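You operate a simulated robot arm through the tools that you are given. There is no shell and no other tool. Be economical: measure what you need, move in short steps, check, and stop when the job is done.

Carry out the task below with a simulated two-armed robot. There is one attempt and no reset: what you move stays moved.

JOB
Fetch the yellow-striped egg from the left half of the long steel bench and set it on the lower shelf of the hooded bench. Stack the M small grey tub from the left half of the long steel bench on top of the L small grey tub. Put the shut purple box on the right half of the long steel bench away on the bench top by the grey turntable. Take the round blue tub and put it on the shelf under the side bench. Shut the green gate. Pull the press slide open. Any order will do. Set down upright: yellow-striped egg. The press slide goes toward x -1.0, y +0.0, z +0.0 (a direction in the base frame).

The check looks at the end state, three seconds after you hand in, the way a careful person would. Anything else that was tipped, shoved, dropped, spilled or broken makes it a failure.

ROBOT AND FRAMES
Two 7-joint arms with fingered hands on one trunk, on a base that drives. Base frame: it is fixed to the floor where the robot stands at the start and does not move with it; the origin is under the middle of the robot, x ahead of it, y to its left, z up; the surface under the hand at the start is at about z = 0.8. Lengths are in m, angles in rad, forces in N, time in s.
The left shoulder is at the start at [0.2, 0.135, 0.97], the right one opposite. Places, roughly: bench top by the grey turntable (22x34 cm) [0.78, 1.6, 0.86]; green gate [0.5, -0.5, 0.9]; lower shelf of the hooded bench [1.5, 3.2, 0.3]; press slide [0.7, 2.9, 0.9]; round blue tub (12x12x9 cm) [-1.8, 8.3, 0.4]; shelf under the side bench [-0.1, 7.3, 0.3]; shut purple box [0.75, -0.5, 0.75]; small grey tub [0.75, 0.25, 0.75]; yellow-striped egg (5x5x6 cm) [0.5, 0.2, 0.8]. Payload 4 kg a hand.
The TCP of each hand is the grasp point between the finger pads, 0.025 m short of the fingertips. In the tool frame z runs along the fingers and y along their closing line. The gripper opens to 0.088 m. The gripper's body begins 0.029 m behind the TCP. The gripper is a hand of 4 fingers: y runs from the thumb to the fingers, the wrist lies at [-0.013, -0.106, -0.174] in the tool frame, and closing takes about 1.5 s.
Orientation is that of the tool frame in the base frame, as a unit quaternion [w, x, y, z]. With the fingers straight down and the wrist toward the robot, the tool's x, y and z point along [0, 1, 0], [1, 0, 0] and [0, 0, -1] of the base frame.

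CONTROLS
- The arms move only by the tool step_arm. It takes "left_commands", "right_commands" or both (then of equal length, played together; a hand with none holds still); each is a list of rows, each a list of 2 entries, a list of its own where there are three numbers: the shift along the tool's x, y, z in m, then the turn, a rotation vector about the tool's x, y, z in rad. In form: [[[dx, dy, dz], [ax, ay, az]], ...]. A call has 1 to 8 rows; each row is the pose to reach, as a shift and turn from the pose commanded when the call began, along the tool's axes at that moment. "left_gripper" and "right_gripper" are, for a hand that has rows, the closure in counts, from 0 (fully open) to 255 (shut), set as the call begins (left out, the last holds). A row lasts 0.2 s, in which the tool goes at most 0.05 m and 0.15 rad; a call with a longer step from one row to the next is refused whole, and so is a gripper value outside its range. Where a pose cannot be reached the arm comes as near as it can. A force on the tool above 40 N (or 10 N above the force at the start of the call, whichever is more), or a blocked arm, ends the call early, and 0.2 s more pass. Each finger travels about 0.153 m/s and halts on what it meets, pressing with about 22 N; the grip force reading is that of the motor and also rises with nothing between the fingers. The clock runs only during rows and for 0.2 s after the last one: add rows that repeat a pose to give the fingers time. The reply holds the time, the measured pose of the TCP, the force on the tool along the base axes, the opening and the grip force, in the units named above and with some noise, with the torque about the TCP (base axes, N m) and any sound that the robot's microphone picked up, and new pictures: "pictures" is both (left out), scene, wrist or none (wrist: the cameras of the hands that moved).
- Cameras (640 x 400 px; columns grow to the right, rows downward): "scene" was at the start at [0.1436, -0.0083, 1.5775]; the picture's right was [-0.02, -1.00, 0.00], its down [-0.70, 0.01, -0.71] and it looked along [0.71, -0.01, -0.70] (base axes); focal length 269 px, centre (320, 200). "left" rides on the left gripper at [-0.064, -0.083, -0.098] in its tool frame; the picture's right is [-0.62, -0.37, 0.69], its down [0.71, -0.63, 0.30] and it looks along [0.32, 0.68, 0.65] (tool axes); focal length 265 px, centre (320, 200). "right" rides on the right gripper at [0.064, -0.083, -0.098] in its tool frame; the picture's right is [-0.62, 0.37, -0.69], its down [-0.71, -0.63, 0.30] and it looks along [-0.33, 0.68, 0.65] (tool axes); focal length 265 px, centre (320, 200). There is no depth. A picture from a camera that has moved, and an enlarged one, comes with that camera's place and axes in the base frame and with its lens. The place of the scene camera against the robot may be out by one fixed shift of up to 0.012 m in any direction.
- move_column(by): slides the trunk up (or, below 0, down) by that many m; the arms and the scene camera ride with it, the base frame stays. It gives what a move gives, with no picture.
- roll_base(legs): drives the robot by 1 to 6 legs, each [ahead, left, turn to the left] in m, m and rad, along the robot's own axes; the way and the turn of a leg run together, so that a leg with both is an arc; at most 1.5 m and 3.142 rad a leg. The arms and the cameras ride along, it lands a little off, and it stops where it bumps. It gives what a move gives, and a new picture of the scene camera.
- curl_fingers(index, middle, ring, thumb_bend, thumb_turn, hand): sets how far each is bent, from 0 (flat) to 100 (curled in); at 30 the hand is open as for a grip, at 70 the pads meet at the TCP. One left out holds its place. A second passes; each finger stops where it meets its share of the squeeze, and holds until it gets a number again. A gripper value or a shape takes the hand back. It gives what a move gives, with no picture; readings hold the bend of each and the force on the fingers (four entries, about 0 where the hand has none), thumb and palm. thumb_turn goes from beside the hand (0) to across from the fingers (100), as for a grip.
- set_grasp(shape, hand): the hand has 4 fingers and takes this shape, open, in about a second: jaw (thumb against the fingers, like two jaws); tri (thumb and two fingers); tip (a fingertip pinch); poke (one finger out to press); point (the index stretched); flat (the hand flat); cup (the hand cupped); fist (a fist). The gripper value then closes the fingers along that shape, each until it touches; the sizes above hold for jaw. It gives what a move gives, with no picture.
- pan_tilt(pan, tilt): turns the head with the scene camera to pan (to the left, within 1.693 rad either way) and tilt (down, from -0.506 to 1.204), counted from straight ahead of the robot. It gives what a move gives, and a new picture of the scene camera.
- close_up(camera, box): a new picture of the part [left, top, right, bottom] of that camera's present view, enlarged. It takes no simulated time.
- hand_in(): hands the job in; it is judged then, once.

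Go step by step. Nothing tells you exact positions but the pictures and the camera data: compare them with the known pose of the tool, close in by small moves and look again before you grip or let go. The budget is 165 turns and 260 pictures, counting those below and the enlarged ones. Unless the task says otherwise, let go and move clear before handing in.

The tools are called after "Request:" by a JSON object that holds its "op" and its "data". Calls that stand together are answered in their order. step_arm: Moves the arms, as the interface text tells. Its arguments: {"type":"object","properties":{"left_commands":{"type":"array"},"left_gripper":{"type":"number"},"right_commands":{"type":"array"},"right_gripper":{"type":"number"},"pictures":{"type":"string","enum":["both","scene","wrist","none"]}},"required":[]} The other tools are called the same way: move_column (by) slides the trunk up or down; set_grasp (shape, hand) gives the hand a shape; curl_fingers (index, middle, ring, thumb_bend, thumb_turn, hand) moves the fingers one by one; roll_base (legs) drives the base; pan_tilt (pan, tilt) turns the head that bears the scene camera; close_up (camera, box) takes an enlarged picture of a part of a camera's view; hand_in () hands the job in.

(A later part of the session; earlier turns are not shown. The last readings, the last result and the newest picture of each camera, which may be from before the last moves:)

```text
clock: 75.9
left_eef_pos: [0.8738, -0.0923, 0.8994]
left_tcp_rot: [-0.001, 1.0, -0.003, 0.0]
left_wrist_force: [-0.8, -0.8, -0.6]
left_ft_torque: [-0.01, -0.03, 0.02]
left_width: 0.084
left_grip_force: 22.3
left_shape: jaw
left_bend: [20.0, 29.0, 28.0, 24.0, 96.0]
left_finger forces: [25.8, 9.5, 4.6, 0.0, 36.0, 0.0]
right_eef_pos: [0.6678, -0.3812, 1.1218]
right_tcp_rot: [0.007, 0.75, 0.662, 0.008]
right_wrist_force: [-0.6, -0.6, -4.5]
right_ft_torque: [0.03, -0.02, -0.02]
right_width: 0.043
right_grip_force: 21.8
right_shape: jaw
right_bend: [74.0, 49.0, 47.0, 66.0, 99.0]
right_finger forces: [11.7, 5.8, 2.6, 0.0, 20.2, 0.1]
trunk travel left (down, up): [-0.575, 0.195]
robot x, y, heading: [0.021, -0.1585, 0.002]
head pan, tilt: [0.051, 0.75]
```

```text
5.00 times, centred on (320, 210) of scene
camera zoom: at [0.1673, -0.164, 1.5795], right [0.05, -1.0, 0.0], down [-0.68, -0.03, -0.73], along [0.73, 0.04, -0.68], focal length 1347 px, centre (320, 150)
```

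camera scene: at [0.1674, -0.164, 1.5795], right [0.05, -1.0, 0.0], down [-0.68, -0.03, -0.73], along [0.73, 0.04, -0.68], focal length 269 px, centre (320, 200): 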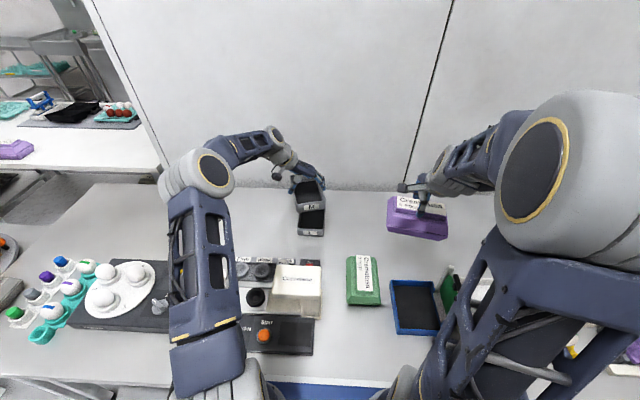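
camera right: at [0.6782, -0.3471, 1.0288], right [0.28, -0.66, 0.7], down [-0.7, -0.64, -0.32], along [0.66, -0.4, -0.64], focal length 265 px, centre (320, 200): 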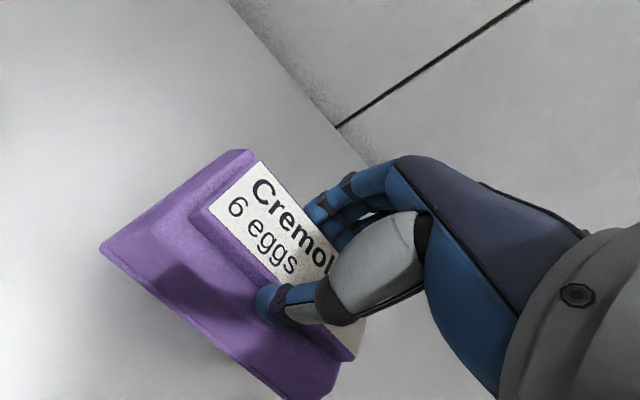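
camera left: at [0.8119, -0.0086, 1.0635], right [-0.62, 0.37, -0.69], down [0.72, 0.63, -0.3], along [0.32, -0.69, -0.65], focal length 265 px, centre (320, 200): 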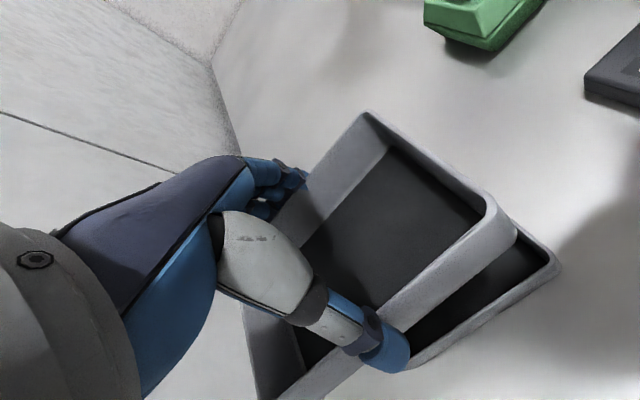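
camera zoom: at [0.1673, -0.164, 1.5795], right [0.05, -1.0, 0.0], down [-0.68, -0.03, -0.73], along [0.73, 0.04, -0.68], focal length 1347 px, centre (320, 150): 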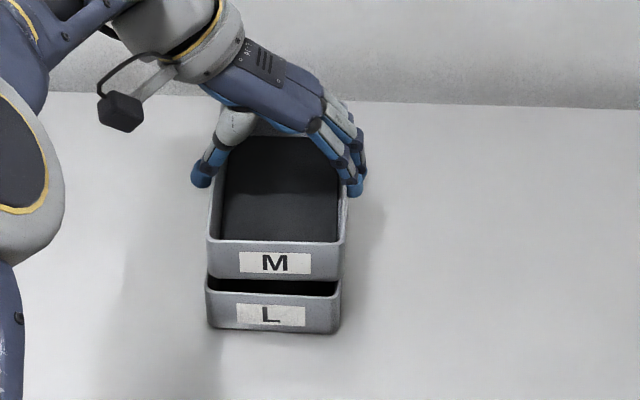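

About 1 cm gap remains and the edges line up. I keep lowering in 3 mm rows.

Request:
{"op": "step_arm", "data": {"left_commands": [[[0, -0.002, 0.004], [0, 0, 0]], [[0, -0.002, 0.008], [0, 0, 0]], [[0, -0.002, 0.011], [0, 0, 0]], [[0, -0.002, 0.014], [0, 0, 0]]], "pictures": "none"}}

Request:
{"op": "close_up", "data": {"camera": "scene", "box": [260, 170, 380, 250]}}

Request:
{"op": "close_up", "data": {"camera": "left", "box": [240, 100, 640, 400]}}

```text
clock: 76.9
left_eef_pos: [0.8742, -0.0902, 0.8879]
left_tcp_rot: [-0.001, 1.0, -0.003, 0.0]
left_wrist_force: [-1.3, 2.1, 7.4]
left_ft_torque: [-0.4, 0.06, -0.02]
left_width: 0.0838
left_grip_force: 22.1
left_shape: jaw
left_bend: [19.0, 29.0, 29.0, 24.0, 96.0]
left_finger forces: [26.1, 9.7, 4.8, 0.0, 36.0, 0.1]
right_eef_pos: [0.6675, -0.3817, 1.1203]
right_tcp_rot: [0.006, 0.749, 0.662, 0.008]
right_wrist_force: [-0.1, 0.5, -4.1]
right_ft_torque: [-0.01, 0.01, 0.01]
right_width: 0.0431
right_grip_force: 22.2
right_shape: jaw
right_bend: [74.0, 49.0, 47.0, 66.0, 99.0]
right_finger forces: [11.6, 5.7, 2.6, 0.0, 20.2, 0.0]
trunk travel left (down, up): [-0.575, 0.195]
robot x, y, heading: [0.0198, -0.1634, 0.002]
head pan, tilt: [0.051, 0.75]
```

```text
5.00 times, centred on (320, 210) of scene
camera zoom: at [0.1671, -0.164, 1.5797], right [0.05, -1.0, 0.0], down [-0.68, -0.03, -0.73], along [0.73, 0.04, -0.68], focal length 1347 px, centre (320, 150)
```

zoom: 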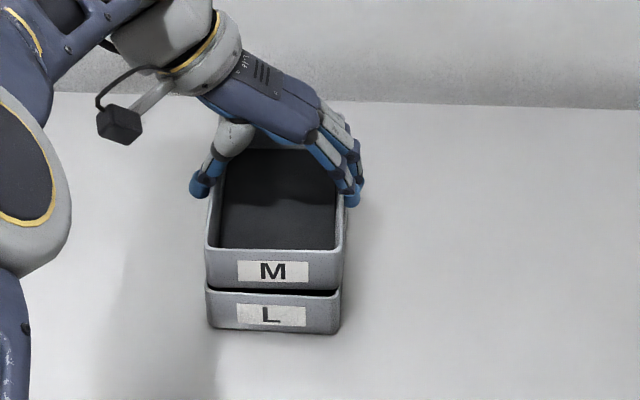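

```text
1.33 times, centred on (440, 250) of left
camera zoom: at [0.8099, -0.0068, 0.9853], right [-0.62, 0.37, -0.69], down [0.72, 0.63, -0.3], along [0.32, -0.69, -0.65], focal length 354 px, centre (160, 133)
```

zoom: 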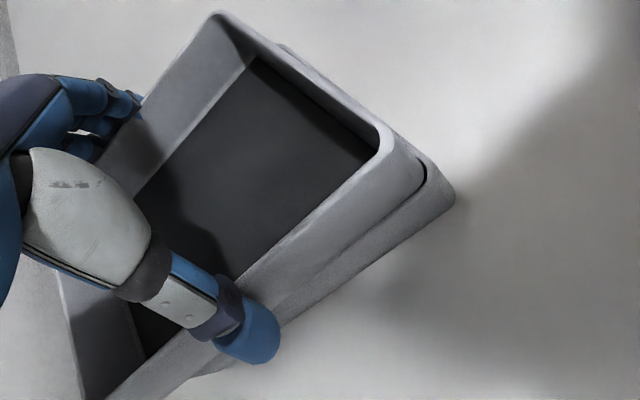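

It touches (7 N). I release by opening the fingers wide and look.

Request:
{"op": "curl_fingers", "data": {"hand": "left", "index": 8, "middle": 8, "ring": 8, "thumb_bend": 4, "thumb_turn": 100}}

Request:
{"op": "close_up", "data": {"camera": "scene", "box": [260, 170, 380, 250]}}

```text
clock: 77.9
left_eef_pos: [0.8729, -0.088, 0.8862]
left_tcp_rot: [0.0, 1.0, -0.004, 0.0]
left_wrist_force: [0.1, 0.5, 0.1]
left_ft_torque: [0.01, 0.03, 0.05]
left_width: 0.1237
left_grip_force: 0.0
left_shape: fingers
left_bend: [8.0, 8.0, 8.0, 4.0, 96.0]
left_finger forces: [0.0, 0.1, 0.0, 0.0, 0.0, 0.1]
right_eef_pos: [0.669, -0.3815, 1.1213]
right_tcp_rot: [0.007, 0.75, 0.661, 0.008]
right_wrist_force: [-0.2, -1.1, -4.3]
right_ft_torque: [0.0, -0.05, 0.0]
right_width: 0.0432
right_grip_force: 22.3
right_shape: jaw
right_bend: [74.0, 49.0, 47.0, 66.0, 99.0]
right_finger forces: [11.8, 5.8, 2.6, 0.0, 20.2, 0.1]
trunk travel left (down, up): [-0.575, 0.195]
robot x, y, heading: [0.0225, -0.1651, -0.002]
head pan, tilt: [0.051, 0.75]
```

```text
5.00 times, centred on (320, 210) of scene
camera zoom: at [0.1673, -0.164, 1.5795], right [0.05, -1.0, 0.0], down [-0.68, -0.03, -0.73], along [0.73, 0.04, -0.68], focal length 1347 px, centre (320, 150)
```

zoom: 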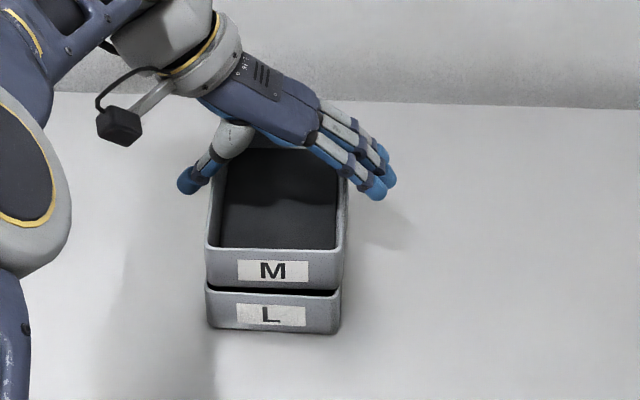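

M rests on L. I lift the hand straight up and check.

Request:
{"op": "step_arm", "data": {"left_commands": [[[0, 0, -0.03], [0, 0, 0]], [[0, 0, -0.07], [0, 0, 0]], [[0, 0, -0.11], [0, 0, 0]], [[0, 0, -0.15], [0, 0, 0]], [[0, -0.04, -0.17], [0, 0, 0]], [[0, -0.08, -0.18], [0, 0, 0]]], "pictures": "wrist"}}

Request:
{"op": "close_up", "data": {"camera": "scene", "box": [260, 170, 380, 250]}}

```text
clock: 79.3
left_eef_pos: [0.8703, -0.013, 1.068]
left_tcp_rot: [0.0, 1.0, -0.004, 0.001]
left_wrist_force: [-0.3, -0.4, 0.4]
left_ft_torque: [0.01, -0.02, 0.01]
left_width: 0.1239
left_grip_force: 0.1
left_shape: fingers
left_bend: [8.0, 8.0, 8.0, 4.0, 95.0]
left_finger forces: [0.0, 0.0, 0.0, 0.1, 0.0, 0.1]
right_eef_pos: [0.6679, -0.3816, 1.1215]
right_tcp_rot: [0.007, 0.75, 0.662, 0.009]
right_wrist_force: [-0.6, 0.2, -4.4]
right_ft_torque: [-0.01, 0.0, -0.01]
right_width: 0.0435
right_grip_force: 21.9
right_shape: jaw
right_bend: [74.0, 49.0, 47.0, 66.0, 99.0]
right_finger forces: [11.7, 5.8, 2.7, 0.1, 20.3, 0.1]
trunk travel left (down, up): [-0.575, 0.195]
robot x, y, heading: [0.0229, -0.1608, 0.0]
head pan, tilt: [0.051, 0.75]
camera left: at [0.8078, 0.0689, 1.1654], right [-0.62, 0.37, -0.69], down [0.72, 0.63, -0.3], along [0.32, -0.69, -0.65], focal length 265 px, centre (320, 200)
```

left: 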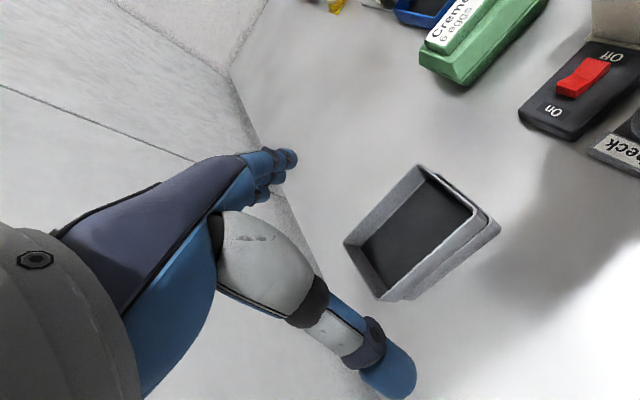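

```text
5.00 times, centred on (320, 210) of scene
camera zoom: at [0.1673, -0.1643, 1.5795], right [0.05, -1.0, 0.0], down [-0.68, -0.03, -0.73], along [0.73, 0.04, -0.68], focal length 1347 px, centre (320, 150)
```

zoom: 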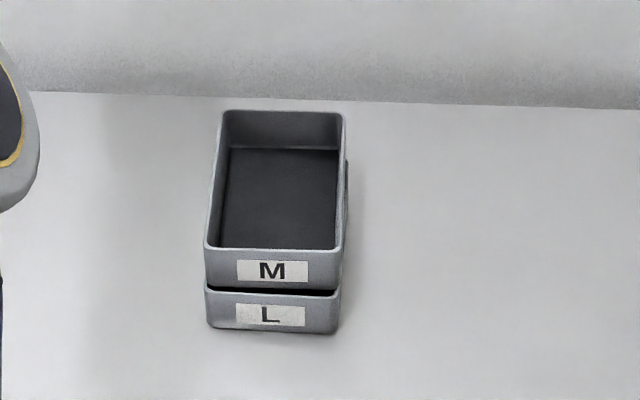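

The stack is fine. Next the yellow-striped egg, about (0.54,0.186). I roll back and a bit left so the left hand reaches it, and reset that hand to jaw.

Request:
{"op": "roll_base", "data": {"legs": [[-0.17, 0.1, 0]]}}

Request:
{"op": "set_grasp", "data": {"hand": "left", "shape": "jaw"}}

Request:
{"op": "step_arm", "data": {"left_commands": [[[-0.04, -0.015, 0], [0, 0, 0]], [[-0.08, -0.03, 0], [0, 0, 0]], [[-0.12, -0.05, 0], [0, 0, 0]], [[-0.145, -0.065, 0], [0, 0, 0]], [[-0.145, -0.065, 0], [0, 0, 0]]], "pictures": "both"}}

Request:
{"op": "pan_tilt", "data": {"pan": 0.3, "tilt": 0.95}}

Request:
{"op": "close_up", "data": {"camera": "scene", "box": [240, 120, 480, 270]}}

```text
clock: 80.9
left_eef_pos: [0.7053, 0.0841, 1.0681]
left_tcp_rot: [0.0, 1.0, -0.005, 0.001]
left_wrist_force: [-0.1, -0.5, -0.3]
left_ft_torque: [-0.04, 0.01, -0.02]
left_width: 0.1237
left_grip_force: 0.0
left_shape: fingers
left_bend: [8.0, 8.0, 8.0, 4.0, 95.0]
left_finger forces: [0.1, 0.0, 0.0, 0.1, 0.0, 0.0]
right_eef_pos: [0.5003, -0.2823, 1.1219]
right_tcp_rot: [0.007, 0.751, 0.66, 0.009]
right_wrist_force: [-1.2, 0.1, -4.5]
right_ft_torque: [0.01, -0.04, 0.03]
right_width: 0.0431
right_grip_force: 22.3
right_shape: jaw
right_bend: [74.0, 49.0, 47.0, 66.0, 99.0]
right_finger forces: [11.7, 5.9, 2.7, 0.1, 20.3, 0.0]
trunk travel left (down, up): [-0.575, 0.195]
robot x, y, heading: [-0.1402, -0.0622, -0.009]
head pan, tilt: [0.051, 0.75]
camera scene: at [0.0009, -0.063, 1.5795], right [0.05, -1.0, 0.0], down [-0.68, -0.03, -0.73], along [0.73, 0.03, -0.68], focal length 269 px, centre (320, 200)
```

scene: 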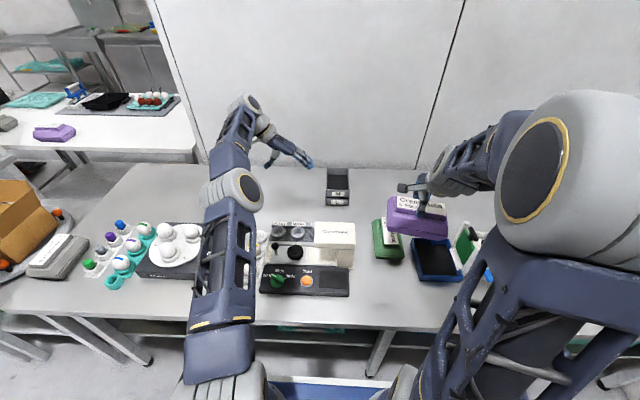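

```text
clock: 81.8
left_eef_pos: [0.7054, 0.0848, 1.0671]
left_tcp_rot: [0.001, 1.0, -0.005, 0.0]
left_wrist_force: [-0.4, -0.8, 0.2]
left_ft_torque: [0.0, 0.04, -0.02]
left_width: 0.0879
left_grip_force: 0.1
left_shape: jaw
left_bend: [30.0, 30.0, 30.0, 30.0, 97.0]
left_finger forces: [0.0, 0.0, 0.0, 0.0, 0.0, 0.0]
right_eef_pos: [0.5, -0.2838, 1.1217]
right_tcp_rot: [0.007, 0.75, 0.661, 0.008]
right_wrist_force: [-0.4, -0.1, -4.8]
right_ft_torque: [0.0, -0.04, 0.02]
right_width: 0.043
right_grip_force: 21.7
right_shape: jaw
right_bend: [74.0, 49.0, 47.0, 66.0, 99.0]
right_finger forces: [11.8, 5.7, 2.7, 0.0, 20.2, 0.0]
trunk travel left (down, up): [-0.575, 0.195]
robot x, y, heading: [-0.1464, -0.0608, -0.008]
head pan, tilt: [0.051, 0.75]
```

```text
clock: 83.0
left_eef_pos: [0.5628, 0.1499, 1.0702]
left_tcp_rot: [-0.001, 1.0, -0.006, 0.001]
left_wrist_force: [-0.6, -0.7, -0.4]
left_ft_torque: [0.02, -0.04, -0.01]
left_width: 0.0884
left_grip_force: 0.1
left_shape: jaw
left_bend: [30.0, 30.0, 30.0, 30.0, 97.0]
left_finger forces: [0.1, 0.0, 0.1, 0.0, 0.0, 0.1]
right_eef_pos: [0.4996, -0.2841, 1.1217]
right_tcp_rot: [0.006, 0.751, 0.661, 0.009]
right_wrist_force: [-0.6, -0.9, -3.9]
right_ft_torque: [0.02, 0.02, -0.02]
right_width: 0.0436
right_grip_force: 22.0
right_shape: jaw
right_bend: [74.0, 49.0, 47.0, 66.0, 99.0]
right_finger forces: [11.8, 5.9, 2.7, 0.0, 20.2, 0.0]
trunk travel left (down, up): [-0.575, 0.195]
robot x, y, heading: [-0.1449, -0.0612, -0.008]
head pan, tilt: [0.051, 0.75]
camera scene: at [0.001, -0.063, 1.5795], right [0.05, -1.0, 0.0], down [-0.68, -0.03, -0.73], along [0.73, 0.03, -0.68], focal length 269 px, centre (320, 200)
camera left: at [0.4988, 0.2338, 1.1683], right [-0.61, 0.38, -0.69], down [0.72, 0.62, -0.3], along [0.32, -0.69, -0.65], focal length 265 px, centre (320, 200)
```

scene: 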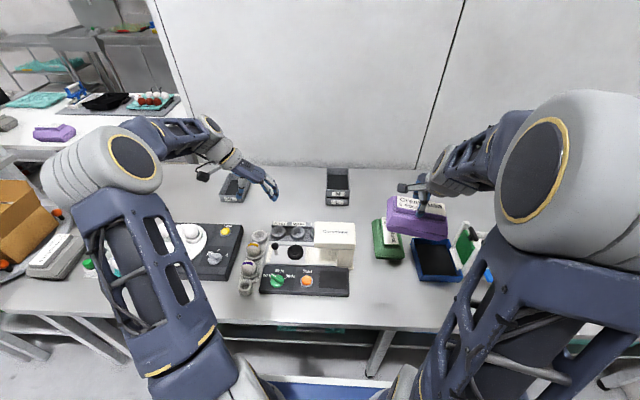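
left: 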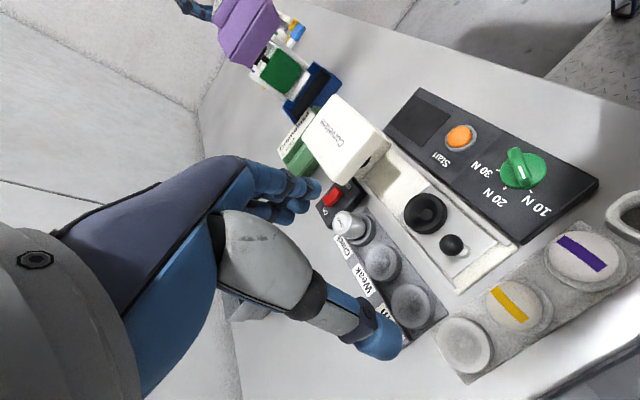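

```text
clock: 83.7
left_eef_pos: [0.5624, 0.1505, 1.0706]
left_tcp_rot: [0.0, 1.0, -0.005, 0.0]
left_wrist_force: [0.6, -0.1, -0.7]
left_ft_torque: [0.02, 0.0, 0.02]
left_width: 0.0878
left_grip_force: 0.1
left_shape: jaw
left_bend: [30.0, 30.0, 30.0, 30.0, 97.0]
left_finger forces: [0.1, 0.0, 0.0, 0.0, 0.0, 0.1]
right_eef_pos: [0.4993, -0.2822, 1.1213]
right_tcp_rot: [0.008, 0.75, 0.661, 0.008]
right_wrist_force: [0.5, -0.2, -3.9]
right_ft_torque: [0.01, -0.04, -0.02]
right_width: 0.0432
right_grip_force: 21.7
right_shape: jaw
right_bend: [74.0, 49.0, 47.0, 66.0, 99.0]
right_finger forces: [11.8, 5.6, 2.6, 0.0, 20.3, 0.0]
trunk travel left (down, up): [-0.575, 0.195]
robot x, y, heading: [-0.1443, -0.0581, -0.005]
head pan, tilt: [0.3, 0.949]
camera scene: at [-0.0122, -0.0456, 1.564], right [0.29, -0.96, 0.0], down [-0.78, -0.24, -0.58], along [0.56, 0.17, -0.81], focal length 269 px, centre (320, 200)
```

scene: 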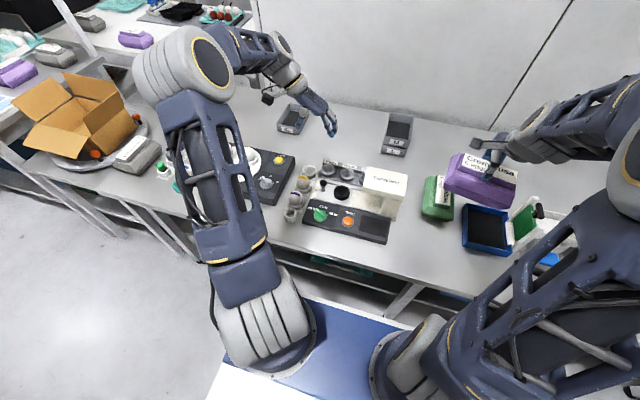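

```text
2.67 times, centred on (360, 195) of scene
camera zoom: at [-0.0122, -0.0456, 1.564], right [0.29, -0.96, 0.0], down [-0.78, -0.24, -0.58], along [0.56, 0.17, -0.81], focal length 718 px, centre (213, 213)
```

zoom: 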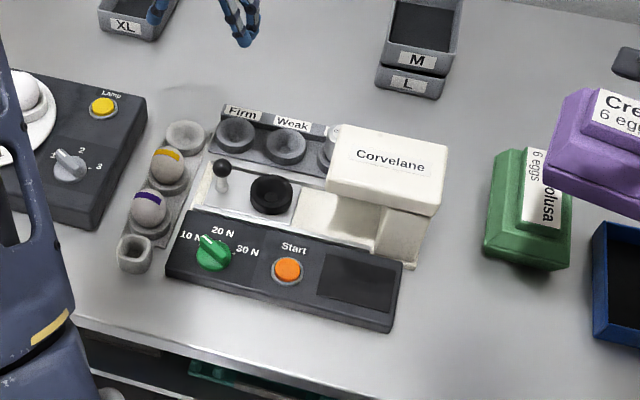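

Egg estimated at (0.538,0.187). I pre-close to ~7 cm and come to just above it.

Request:
{"op": "step_arm", "data": {"left_commands": [[[-0.012, -0.018, 0.02], [0, 0, 0]], [[-0.0245, -0.0365, 0.05], [0, 0, 0]], [[-0.0245, -0.0365, 0.09], [0, 0, 0]], [[-0.0245, -0.0365, 0.125], [0, 0, 0]], [[-0.0245, -0.0365, 0.145], [0, 0, 0]], [[-0.0245, -0.0365, 0.145], [0, 0, 0]]], "left_gripper": 50, "pictures": "wrist"}}

Request:
{"op": "close_up", "data": {"camera": "scene", "box": [260, 140, 380, 230]}}

```text
clock: 85.1
left_eef_pos: [0.5371, 0.189, 0.9245]
left_tcp_rot: [-0.001, 1.0, -0.005, 0.0]
left_wrist_force: [0.1, -0.4, 0.1]
left_ft_torque: [-0.01, 0.02, 0.01]
left_width: 0.0708
left_grip_force: 0.0
left_shape: jaw
left_bend: [27.0, 34.0, 31.0, 48.0, 99.0]
left_finger forces: [0.1, 0.1, 0.1, 0.1, 0.0, 0.0]
right_eef_pos: [0.5007, -0.2835, 1.1221]
right_tcp_rot: [0.007, 0.751, 0.661, 0.008]
right_wrist_force: [-1.1, -0.4, -4.7]
right_ft_torque: [0.01, 0.01, 0.0]
right_width: 0.0432
right_grip_force: 21.5
right_shape: jaw
right_bend: [74.0, 49.0, 47.0, 66.0, 99.0]
right_finger forces: [11.9, 5.8, 2.5, 0.0, 20.2, 0.0]
trunk travel left (down, up): [-0.575, 0.195]
robot x, y, heading: [-0.1475, -0.059, -0.001]
head pan, tilt: [0.3, 0.949]
camera left: at [0.4747, 0.2724, 1.0217], right [-0.62, 0.38, -0.69], down [0.72, 0.62, -0.3], along [0.32, -0.69, -0.65], focal length 265 px, centre (320, 200)
```

left: 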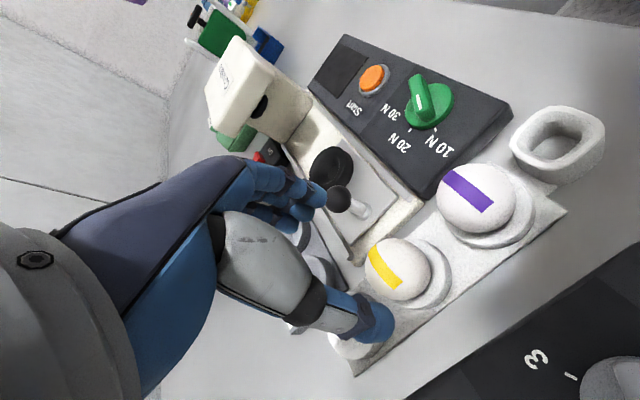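

```text
4.44 times, centred on (320, 185) of scene
camera zoom: at [-0.0123, -0.0456, 1.564], right [0.29, -0.96, 0.0], down [-0.78, -0.24, -0.58], along [0.56, 0.17, -0.81], focal length 1197 px, centre (320, 267)
```

zoom: 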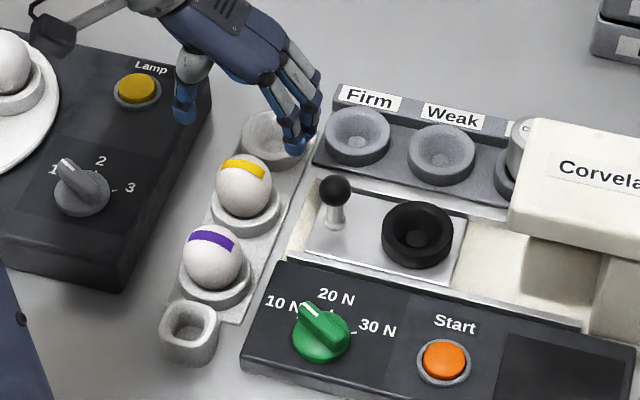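

Centre checks out (shift 6 mm toward the robot). I lower around the egg.

Request:
{"op": "step_arm", "data": {"left_commands": [[[-0.006, 0, 0.015], [0, 0, 0]], [[-0.006, 0, 0.03], [0, 0, 0]], [[-0.006, 0, 0.045], [0, 0, 0]], [[-0.006, 0, 0.045], [0, 0, 0]]], "pictures": "wrist"}}

Request:
{"op": "close_up", "data": {"camera": "scene", "box": [270, 150, 350, 210]}}

```text
clock: 86.1
left_eef_pos: [0.5326, 0.1864, 0.8783]
left_tcp_rot: [0.0, 1.0, -0.006, 0.0]
left_wrist_force: [1.3, 0.2, -0.8]
left_ft_torque: [0.03, 0.0, 0.04]
left_width: 0.0711
left_grip_force: 0.1
left_shape: jaw
left_bend: [27.0, 34.0, 31.0, 48.0, 99.0]
left_finger forces: [0.0, 0.0, 0.1, 0.0, 0.1, 0.0]
right_eef_pos: [0.4997, -0.2821, 1.1203]
right_tcp_rot: [0.007, 0.751, 0.66, 0.009]
right_wrist_force: [0.1, -0.1, -4.8]
right_ft_torque: [0.02, 0.0, 0.03]
right_width: 0.0433
right_grip_force: 22.1
right_shape: jaw
right_bend: [74.0, 49.0, 47.0, 66.0, 99.0]
right_finger forces: [11.8, 5.7, 2.6, 0.0, 20.2, 0.0]
trunk travel left (down, up): [-0.575, 0.195]
robot x, y, heading: [-0.1445, -0.058, -0.008]
head pan, tilt: [0.3, 0.949]
camera left: at [0.4686, 0.2694, 0.975], right [-0.62, 0.38, -0.69], down [0.72, 0.62, -0.3], along [0.32, -0.69, -0.65], focal length 265 px, centre (320, 200)
```

left: 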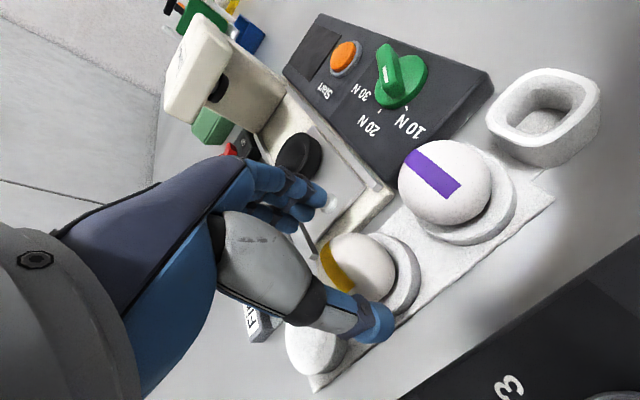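

```text
6.67 times, centred on (310, 180) of scene
camera zoom: at [-0.0123, -0.0456, 1.564], right [0.29, -0.96, 0.0], down [-0.78, -0.24, -0.58], along [0.56, 0.17, -0.81], focal length 1796 px, centre (387, 333)
```

zoom: 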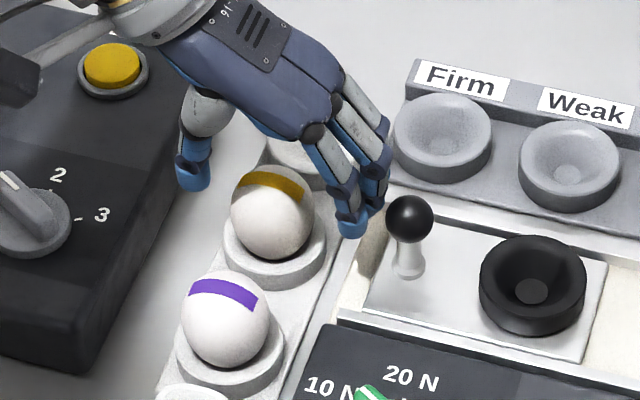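

Egg sits between thumb and fingers. I go down 2 cm and close gently in steps.

Request:
{"op": "step_arm", "data": {"left_commands": [[[0.003, -0.002, 0.01], [0, 0, 0]], [[0.003, -0.002, 0.02], [0, 0, 0]], [[0.003, -0.002, 0.02], [0, 0, 0]]], "pictures": "none"}}

Request:
{"op": "step_arm", "data": {"left_commands": [[[0, 0, 0], [0, 0, 0]], [[0, 0, 0], [0, 0, 0]], [[0, 0, 0], [0, 0, 0]], [[0, 0, 0], [0, 0, 0]]], "left_gripper": 112, "pictures": "wrist"}}

Request:
{"op": "close_up", "data": {"camera": "scene", "box": [270, 150, 350, 210]}}

```text
clock: 86.9
left_eef_pos: [0.5348, 0.1911, 0.8572]
left_tcp_rot: [-0.001, 1.0, -0.005, -0.001]
left_wrist_force: [0.6, 0.0, 0.1]
left_ft_torque: [0.02, -0.04, 0.01]
left_width: 0.0711
left_grip_force: 0.0
left_shape: jaw
left_bend: [27.0, 34.0, 31.0, 48.0, 99.0]
left_finger forces: [0.1, 0.1, 0.0, 0.0, 0.1, 0.0]
right_eef_pos: [0.5006, -0.2835, 1.1208]
right_tcp_rot: [0.007, 0.751, 0.661, 0.008]
right_wrist_force: [0.1, 0.5, -3.8]
right_ft_torque: [0.0, -0.01, 0.0]
right_width: 0.0435
right_grip_force: 21.5
right_shape: jaw
right_bend: [74.0, 49.0, 47.0, 66.0, 99.0]
right_finger forces: [11.8, 5.7, 2.6, 0.1, 20.2, 0.0]
trunk travel left (down, up): [-0.575, 0.195]
robot x, y, heading: [-0.1455, -0.0619, -0.006]
head pan, tilt: [0.3, 0.949]
```

```text
clock: 87.9
left_eef_pos: [0.5361, 0.1896, 0.8583]
left_tcp_rot: [0.001, 1.0, -0.005, -0.001]
left_wrist_force: [-0.1, -0.1, 0.3]
left_ft_torque: [0.01, 0.0, 0.02]
left_width: 0.0497
left_grip_force: 0.0
left_shape: jaw
left_bend: [74.0, 42.0, 38.0, 66.0, 100.0]
left_finger forces: [0.0, 0.0, 0.0, 0.0, 0.0, 0.1]
right_eef_pos: [0.4998, -0.2812, 1.1214]
right_tcp_rot: [0.007, 0.751, 0.66, 0.008]
right_wrist_force: [0.1, 0.4, -4.0]
right_ft_torque: [0.01, -0.07, -0.02]
right_width: 0.0434
right_grip_force: 21.9
right_shape: jaw
right_bend: [74.0, 49.0, 47.0, 66.0, 99.0]
right_finger forces: [11.8, 5.6, 2.5, 0.1, 20.2, 0.0]
trunk travel left (down, up): [-0.575, 0.195]
robot x, y, heading: [-0.1442, -0.0591, -0.002]
head pan, tilt: [0.3, 0.949]
camera left: at [0.4717, 0.2729, 0.9553], right [-0.62, 0.38, -0.69], down [0.72, 0.62, -0.3], along [0.32, -0.69, -0.65], focal length 265 px, centre (320, 200)
```

left: 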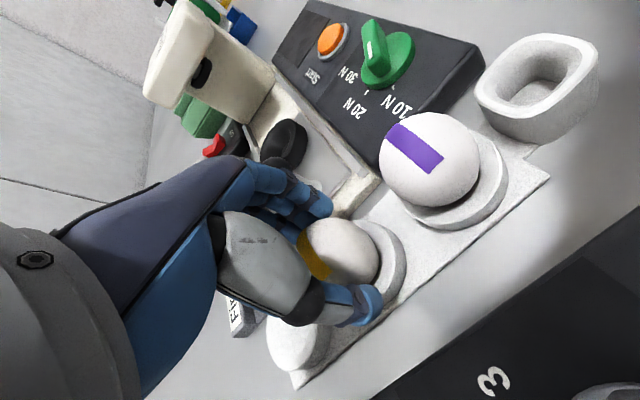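

```text
6.67 times, centred on (310, 180) of scene
camera zoom: at [-0.0123, -0.0456, 1.564], right [0.29, -0.96, 0.0], down [-0.78, -0.24, -0.58], along [0.56, 0.17, -0.81], focal length 1796 px, centre (387, 333)
```

zoom: 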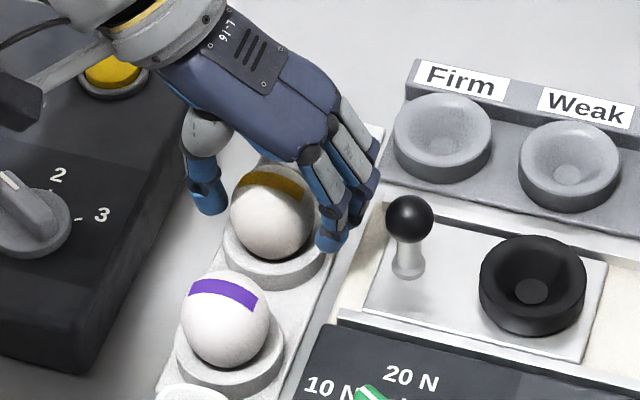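

No contact force yet; I close further a little at a time.

Request:
{"op": "step_arm", "data": {"left_commands": [[[0, 0, 0], [0, 0, 0]], [[0, 0, 0], [0, 0, 0]], [[0, 0, 0], [0, 0, 0]]], "left_gripper": 130, "pictures": "none"}}

Request:
{"op": "step_arm", "data": {"left_commands": [[[0, 0, 0], [0, 0, 0]], [[0, 0, 0], [0, 0, 0]], [[0, 0, 0], [0, 0, 0]]], "left_gripper": 145, "pictures": "wrist"}}

```text
clock: 88.7
left_eef_pos: [0.5349, 0.1899, 0.8578]
left_tcp_rot: [0.0, 1.0, -0.005, 0.0]
left_wrist_force: [-0.4, 0.3, -0.2]
left_ft_torque: [0.0, -0.01, -0.04]
left_width: 0.0441
left_grip_force: 0.0
left_shape: jaw
left_bend: [74.0, 45.0, 41.0, 69.0, 100.0]
left_finger forces: [0.0, 0.1, 0.0, 0.0, 0.5, 0.1]
right_eef_pos: [0.4997, -0.2829, 1.1203]
right_tcp_rot: [0.006, 0.751, 0.661, 0.008]
right_wrist_force: [0.2, 0.2, -4.1]
right_ft_torque: [0.02, 0.03, -0.01]
right_width: 0.0433
right_grip_force: 22.3
right_shape: jaw
right_bend: [74.0, 49.0, 47.0, 66.0, 99.0]
right_finger forces: [11.9, 5.7, 2.6, 0.0, 20.2, 0.1]
trunk travel left (down, up): [-0.575, 0.195]
robot x, y, heading: [-0.1403, -0.061, -0.003]
head pan, tilt: [0.3, 0.949]
```

```text
clock: 89.5
left_eef_pos: [0.5345, 0.1904, 0.8569]
left_tcp_rot: [0.0, 1.0, -0.005, 0.0]
left_wrist_force: [-0.4, 1.1, 0.5]
left_ft_torque: [0.04, 0.02, -0.02]
left_width: 0.0384
left_grip_force: 9.2
left_shape: jaw
left_bend: [74.0, 48.0, 53.0, 71.0, 100.0]
left_finger forces: [4.6, 2.6, 0.1, 0.0, 7.9, 0.0]
right_eef_pos: [0.5001, -0.2818, 1.1216]
right_tcp_rot: [0.006, 0.751, 0.661, 0.008]
right_wrist_force: [0.2, 0.5, -3.7]
right_ft_torque: [0.0, -0.01, 0.0]
right_width: 0.043
right_grip_force: 22.0
right_shape: jaw
right_bend: [74.0, 49.0, 47.0, 66.0, 99.0]
right_finger forces: [11.8, 5.7, 2.7, 0.0, 20.2, 0.1]
trunk travel left (down, up): [-0.575, 0.195]
robot x, y, heading: [-0.1445, -0.0582, -0.004]
head pan, tilt: [0.3, 0.949]
camera left: at [0.4717, 0.2729, 0.9553], right [-0.62, 0.38, -0.69], down [0.72, 0.62, -0.3], along [0.32, -0.69, -0.65], focal length 265 px, centre (320, 200)
```

left: 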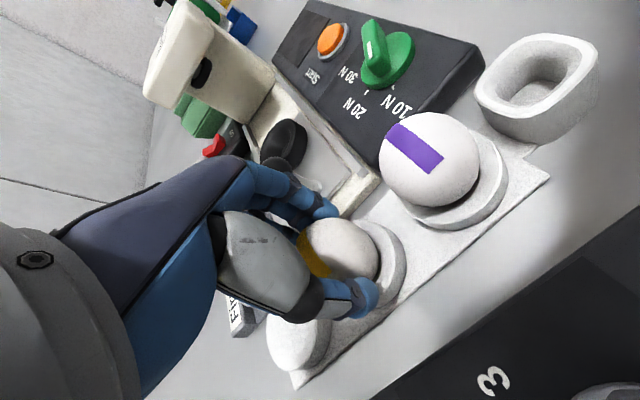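

Grip width 0.038 suggests I hold above the widest part. I open a little, go 10 mm lower and close again.

Request:
{"op": "step_arm", "data": {"left_commands": [[[0, 0, 0], [0, 0, 0]], [[0, 0, 0], [0, 0, 0]], [[0, 0, 0.005], [0, 0, 0]], [[0, 0, 0.01], [0, 0, 0]], [[0, 0, 0.01], [0, 0, 0]]], "left_gripper": 100, "pictures": "none"}}

Request:
{"op": "step_arm", "data": {"left_commands": [[[0, 0, 0], [0, 0, 0]], [[0, 0, 0], [0, 0, 0]], [[0, 0, 0], [0, 0, 0]], [[0, 0, 0], [0, 0, 0]]], "left_gripper": 132, "pictures": "wrist"}}

```text
clock: 90.7
left_eef_pos: [0.5355, 0.1882, 0.8487]
left_tcp_rot: [0.0, 1.0, -0.005, 0.0]
left_wrist_force: [-0.9, 0.0, 0.4]
left_ft_torque: [-0.02, 0.03, -0.01]
left_width: 0.0531
left_grip_force: 0.0
left_shape: jaw
left_bend: [29.0, 40.0, 37.0, 64.0, 100.0]
left_finger forces: [0.0, 0.0, 0.0, 0.1, 0.0, 0.0]
right_eef_pos: [0.5007, -0.2833, 1.1215]
right_tcp_rot: [0.006, 0.751, 0.66, 0.008]
right_wrist_force: [-0.9, -0.1, -4.3]
right_ft_torque: [0.02, -0.01, 0.02]
right_width: 0.0433
right_grip_force: 22.1
right_shape: jaw
right_bend: [74.0, 49.0, 47.0, 66.0, 99.0]
right_finger forces: [11.9, 5.7, 2.6, 0.0, 20.2, 0.1]
trunk travel left (down, up): [-0.575, 0.195]
robot x, y, heading: [-0.1439, -0.0579, -0.008]
head pan, tilt: [0.3, 0.949]
```

```text
clock: 91.7
left_eef_pos: [0.5355, 0.1894, 0.8482]
left_tcp_rot: [0.0, 1.0, -0.006, 0.0]
left_wrist_force: [-0.2, 0.6, 0.0]
left_ft_torque: [0.03, 0.0, -0.03]
left_width: 0.0434
left_grip_force: 0.0
left_shape: jaw
left_bend: [74.0, 45.0, 42.0, 69.0, 100.0]
left_finger forces: [0.1, 0.0, 0.0, 0.0, 0.5, 0.0]
right_eef_pos: [0.5, -0.2824, 1.1207]
right_tcp_rot: [0.007, 0.751, 0.66, 0.008]
right_wrist_force: [-0.5, -0.5, -4.5]
right_ft_torque: [0.01, 0.0, -0.01]
right_width: 0.0433
right_grip_force: 22.0
right_shape: jaw
right_bend: [74.0, 49.0, 47.0, 66.0, 99.0]
right_finger forces: [11.9, 5.7, 2.5, 0.0, 20.2, 0.0]
trunk travel left (down, up): [-0.575, 0.195]
robot x, y, heading: [-0.1425, -0.0602, -0.005]
head pan, tilt: [0.3, 0.949]
camera left: at [0.4718, 0.2721, 0.9458], right [-0.62, 0.38, -0.69], down [0.72, 0.62, -0.3], along [0.32, -0.69, -0.65], focal length 265 px, centre (320, 200)
```

left: 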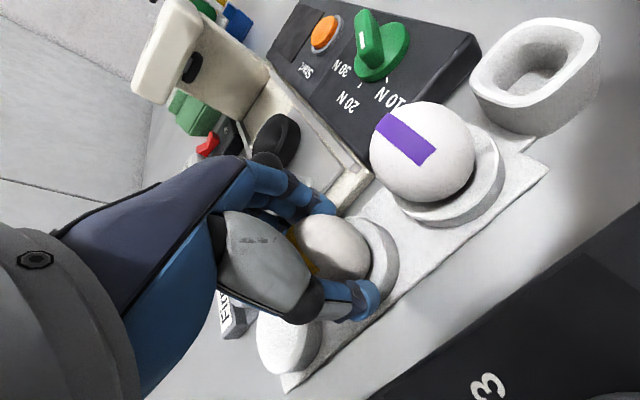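

Request:
{"op": "step_arm", "data": {"left_commands": [[[0, 0, 0], [0, 0, 0]], [[0, 0, 0], [0, 0, 0]], [[0, 0, 0], [0, 0, 0]]], "left_gripper": 150, "pictures": "none"}}

Request:
{"op": "step_arm", "data": {"left_commands": [[[0, 0, -0.01], [0, 0, 0]], [[0, 0, -0.025], [0, 0, 0]], [[0, 0, -0.025], [0, 0, 0]]], "pictures": "wrist"}}

Request:
{"op": "close_up", "data": {"camera": "scene", "box": [270, 150, 350, 210]}}

```text
clock: 92.5
left_eef_pos: [0.5353, 0.1891, 0.8477]
left_tcp_rot: [-0.001, 1.0, -0.005, 0.001]
left_wrist_force: [-0.1, 0.1, -1.0]
left_ft_torque: [0.03, -0.01, 0.0]
left_width: 0.0352
left_grip_force: 8.3
left_shape: jaw
left_bend: [74.0, 50.0, 56.0, 71.0, 100.0]
left_finger forces: [4.6, 2.7, 0.3, 0.0, 7.8, 0.0]
right_eef_pos: [0.5012, -0.2832, 1.1213]
right_tcp_rot: [0.007, 0.751, 0.66, 0.009]
right_wrist_force: [1.1, -0.5, -4.4]
right_ft_torque: [0.02, 0.01, 0.03]
right_width: 0.0434
right_grip_force: 21.9
right_shape: jaw
right_bend: [74.0, 49.0, 47.0, 66.0, 99.0]
right_finger forces: [11.8, 5.7, 2.6, 0.0, 20.2, 0.0]
trunk travel left (down, up): [-0.575, 0.195]
robot x, y, heading: [-0.1445, -0.0603, -0.005]
head pan, tilt: [0.3, 0.949]
```

```text
clock: 93.3
left_eef_pos: [0.5328, 0.1892, 0.873]
left_tcp_rot: [0.0, 1.0, -0.005, 0.0]
left_wrist_force: [-0.4, -0.1, -0.6]
left_ft_torque: [0.01, 0.01, -0.01]
left_width: 0.0354
left_grip_force: 8.8
left_shape: jaw
left_bend: [74.0, 50.0, 56.0, 71.0, 100.0]
left_finger forces: [4.7, 2.8, 0.2, 0.1, 7.7, 0.1]
right_eef_pos: [0.4998, -0.2834, 1.1201]
right_tcp_rot: [0.006, 0.75, 0.661, 0.009]
right_wrist_force: [0.4, -0.4, -4.8]
right_ft_torque: [-0.02, -0.02, 0.0]
right_width: 0.0434
right_grip_force: 21.3
right_shape: jaw
right_bend: [74.0, 49.0, 47.0, 66.0, 99.0]
right_finger forces: [11.7, 5.7, 2.6, 0.0, 20.3, 0.0]
trunk travel left (down, up): [-0.575, 0.195]
robot x, y, heading: [-0.1456, -0.0583, -0.001]
head pan, tilt: [0.3, 0.949]
camera left: at [0.471, 0.272, 0.9703], right [-0.62, 0.38, -0.69], down [0.72, 0.62, -0.3], along [0.32, -0.69, -0.65], focal length 265 px, centre (320, 200)
```

left: 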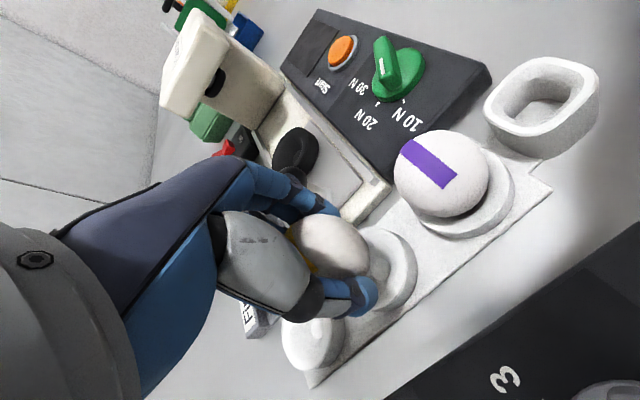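

```text
6.67 times, centred on (310, 180) of scene
camera zoom: at [-0.0122, -0.0456, 1.564], right [0.29, -0.96, 0.0], down [-0.78, -0.24, -0.58], along [0.56, 0.17, -0.81], focal length 1796 px, centre (387, 333)
```

zoom: 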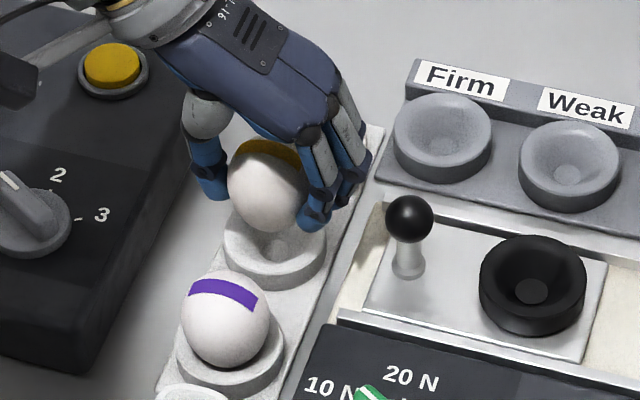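

The egg is up and held with ~8 N. I raise it, back off slightly and drive left, looking toward the turntable bench.

Request:
{"op": "step_arm", "data": {"left_commands": [[[0, 0, -0.05], [0, 0, 0]], [[0, 0, -0.1], [0, 0, 0]], [[0, 0, -0.15], [0, 0, 0]], [[0, 0, -0.2], [0, 0, 0]], [[0, 0, -0.24], [0, 0, 0]]], "pictures": "none"}}

Request:
{"op": "roll_base", "data": {"legs": [[-0.15, 0.8, 0]]}}

Request:
{"op": "pan_tilt", "data": {"pan": 0.7, "tilt": 0.6}}

Request:
{"op": "pan_tilt", "data": {"pan": 1.3, "tilt": 0.5}}

```text
clock: 94.5
left_eef_pos: [0.5379, 0.1891, 1.1177]
left_tcp_rot: [-0.001, 1.0, -0.005, 0.0]
left_wrist_force: [-0.3, -0.1, -0.5]
left_ft_torque: [0.0, -0.03, 0.02]
left_width: 0.0353
left_grip_force: 8.8
left_shape: jaw
left_bend: [74.0, 50.0, 56.0, 71.0, 100.0]
left_finger forces: [4.8, 2.9, 0.3, 0.0, 7.8, 0.1]
right_eef_pos: [0.4998, -0.2834, 1.1219]
right_tcp_rot: [0.007, 0.75, 0.661, 0.008]
right_wrist_force: [0.3, 0.6, -5.1]
right_ft_torque: [0.04, 0.0, -0.01]
right_width: 0.0433
right_grip_force: 22.6
right_shape: jaw
right_bend: [74.0, 49.0, 47.0, 66.0, 99.0]
right_finger forces: [11.8, 5.7, 2.6, 0.0, 20.3, 0.0]
trunk travel left (down, up): [-0.575, 0.195]
robot x, y, heading: [-0.1428, -0.0592, -0.007]
head pan, tilt: [0.3, 0.949]
```

```text
clock: 99.0
left_eef_pos: [0.3794, 1.0183, 1.118]
left_tcp_rot: [-0.001, 1.0, 0.002, 0.0]
left_wrist_force: [-0.1, 0.5, -0.5]
left_ft_torque: [0.0, -0.01, 0.01]
left_width: 0.0354
left_grip_force: 9.2
left_shape: jaw
left_bend: [74.0, 50.0, 56.0, 71.0, 100.0]
left_finger forces: [4.7, 2.7, 0.3, 0.0, 7.8, 0.0]
right_eef_pos: [0.3502, 0.5455, 1.121]
right_tcp_rot: [0.006, 0.747, 0.665, 0.008]
right_wrist_force: [-0.4, 0.5, -4.0]
right_ft_torque: [0.0, -0.06, 0.04]
right_width: 0.0432
right_grip_force: 22.4
right_shape: jaw
right_bend: [74.0, 49.0, 47.0, 66.0, 99.0]
right_finger forces: [11.8, 5.6, 2.7, 0.0, 20.3, 0.1]
trunk travel left (down, up): [-0.575, 0.195]
robot x, y, heading: [-0.2988, 0.7601, 0.009]
head pan, tilt: [0.3, 0.949]
camera scene: at [-0.1662, 0.7764, 1.564], right [0.3, -0.95, 0.0], down [-0.77, -0.25, -0.58], along [0.55, 0.18, -0.81], focal length 269 px, centre (320, 200)
```

scene: 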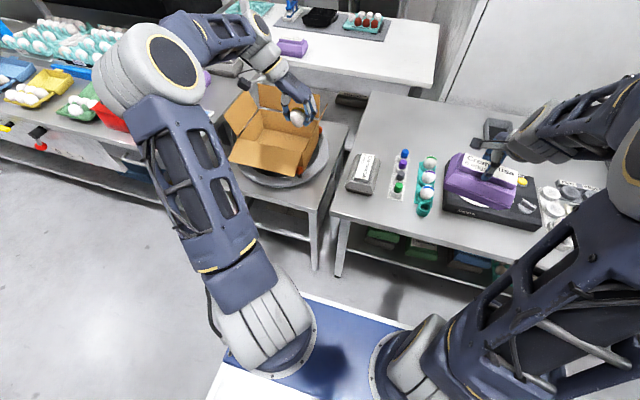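

```text
clock: 99.8
left_eef_pos: [0.3802, 1.018, 1.1169]
left_tcp_rot: [-0.001, 1.0, 0.001, 0.0]
left_wrist_force: [-0.7, 0.6, -0.6]
left_ft_torque: [0.03, 0.02, 0.0]
left_width: 0.0354
left_grip_force: 8.9
left_shape: jaw
left_bend: [74.0, 50.0, 56.0, 71.0, 100.0]
left_finger forces: [4.8, 2.9, 0.3, 0.0, 7.8, 0.0]
right_eef_pos: [0.348, 0.546, 1.1217]
right_tcp_rot: [0.007, 0.746, 0.666, 0.008]
right_wrist_force: [-0.3, -0.9, -3.8]
right_ft_torque: [-0.01, 0.0, 0.0]
right_width: 0.0434
right_grip_force: 22.3
right_shape: jaw
right_bend: [74.0, 49.0, 47.0, 66.0, 99.0]
right_finger forces: [11.7, 5.7, 2.7, 0.1, 20.1, 0.0]
trunk travel left (down, up): [-0.575, 0.195]
robot x, y, heading: [-0.2965, 0.7649, 0.01]
head pan, tilt: [0.7, 0.6]
camera scene: at [-0.1683, 0.8117, 1.5923], right [0.65, -0.76, 0.0], down [-0.43, -0.37, -0.82], along [0.63, 0.54, -0.57], focal length 269 px, centre (320, 200)
```

scene: 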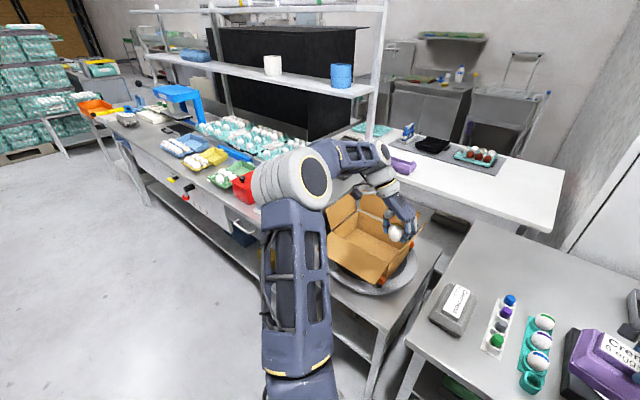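

```text
clock: 100.8
left_eef_pos: [0.3801, 1.0179, 1.1175]
left_tcp_rot: [0.0, 1.0, 0.001, 0.0]
left_wrist_force: [1.0, -0.5, -0.9]
left_ft_torque: [0.02, 0.02, 0.0]
left_width: 0.0355
left_grip_force: 9.1
left_shape: jaw
left_bend: [74.0, 50.0, 56.0, 71.0, 100.0]
left_finger forces: [4.7, 2.8, 0.3, 0.0, 7.8, 0.0]
right_eef_pos: [0.3488, 0.5458, 1.1205]
right_tcp_rot: [0.006, 0.746, 0.666, 0.008]
right_wrist_force: [0.2, 0.3, -4.2]
right_ft_torque: [0.05, 0.01, 0.02]
right_width: 0.0431
right_grip_force: 22.0
right_shape: jaw
right_bend: [74.0, 49.0, 47.0, 66.0, 99.0]
right_finger forces: [11.8, 5.8, 2.6, 0.0, 20.2, 0.0]
trunk travel left (down, up): [-0.575, 0.195]
robot x, y, heading: [-0.2914, 0.7615, 0.01]
head pan, tilt: [1.3, 0.499]
camera scene: at [-0.2118, 0.8422, 1.6015], right [0.97, -0.26, 0.0], down [-0.12, -0.46, -0.88], along [0.23, 0.85, -0.48], focal length 269 px, centre (320, 200)
```

scene: 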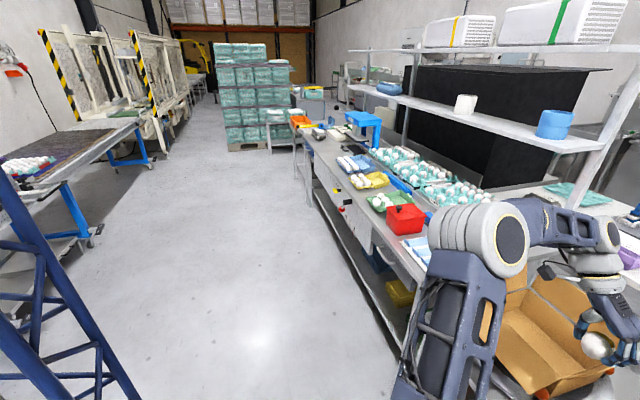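

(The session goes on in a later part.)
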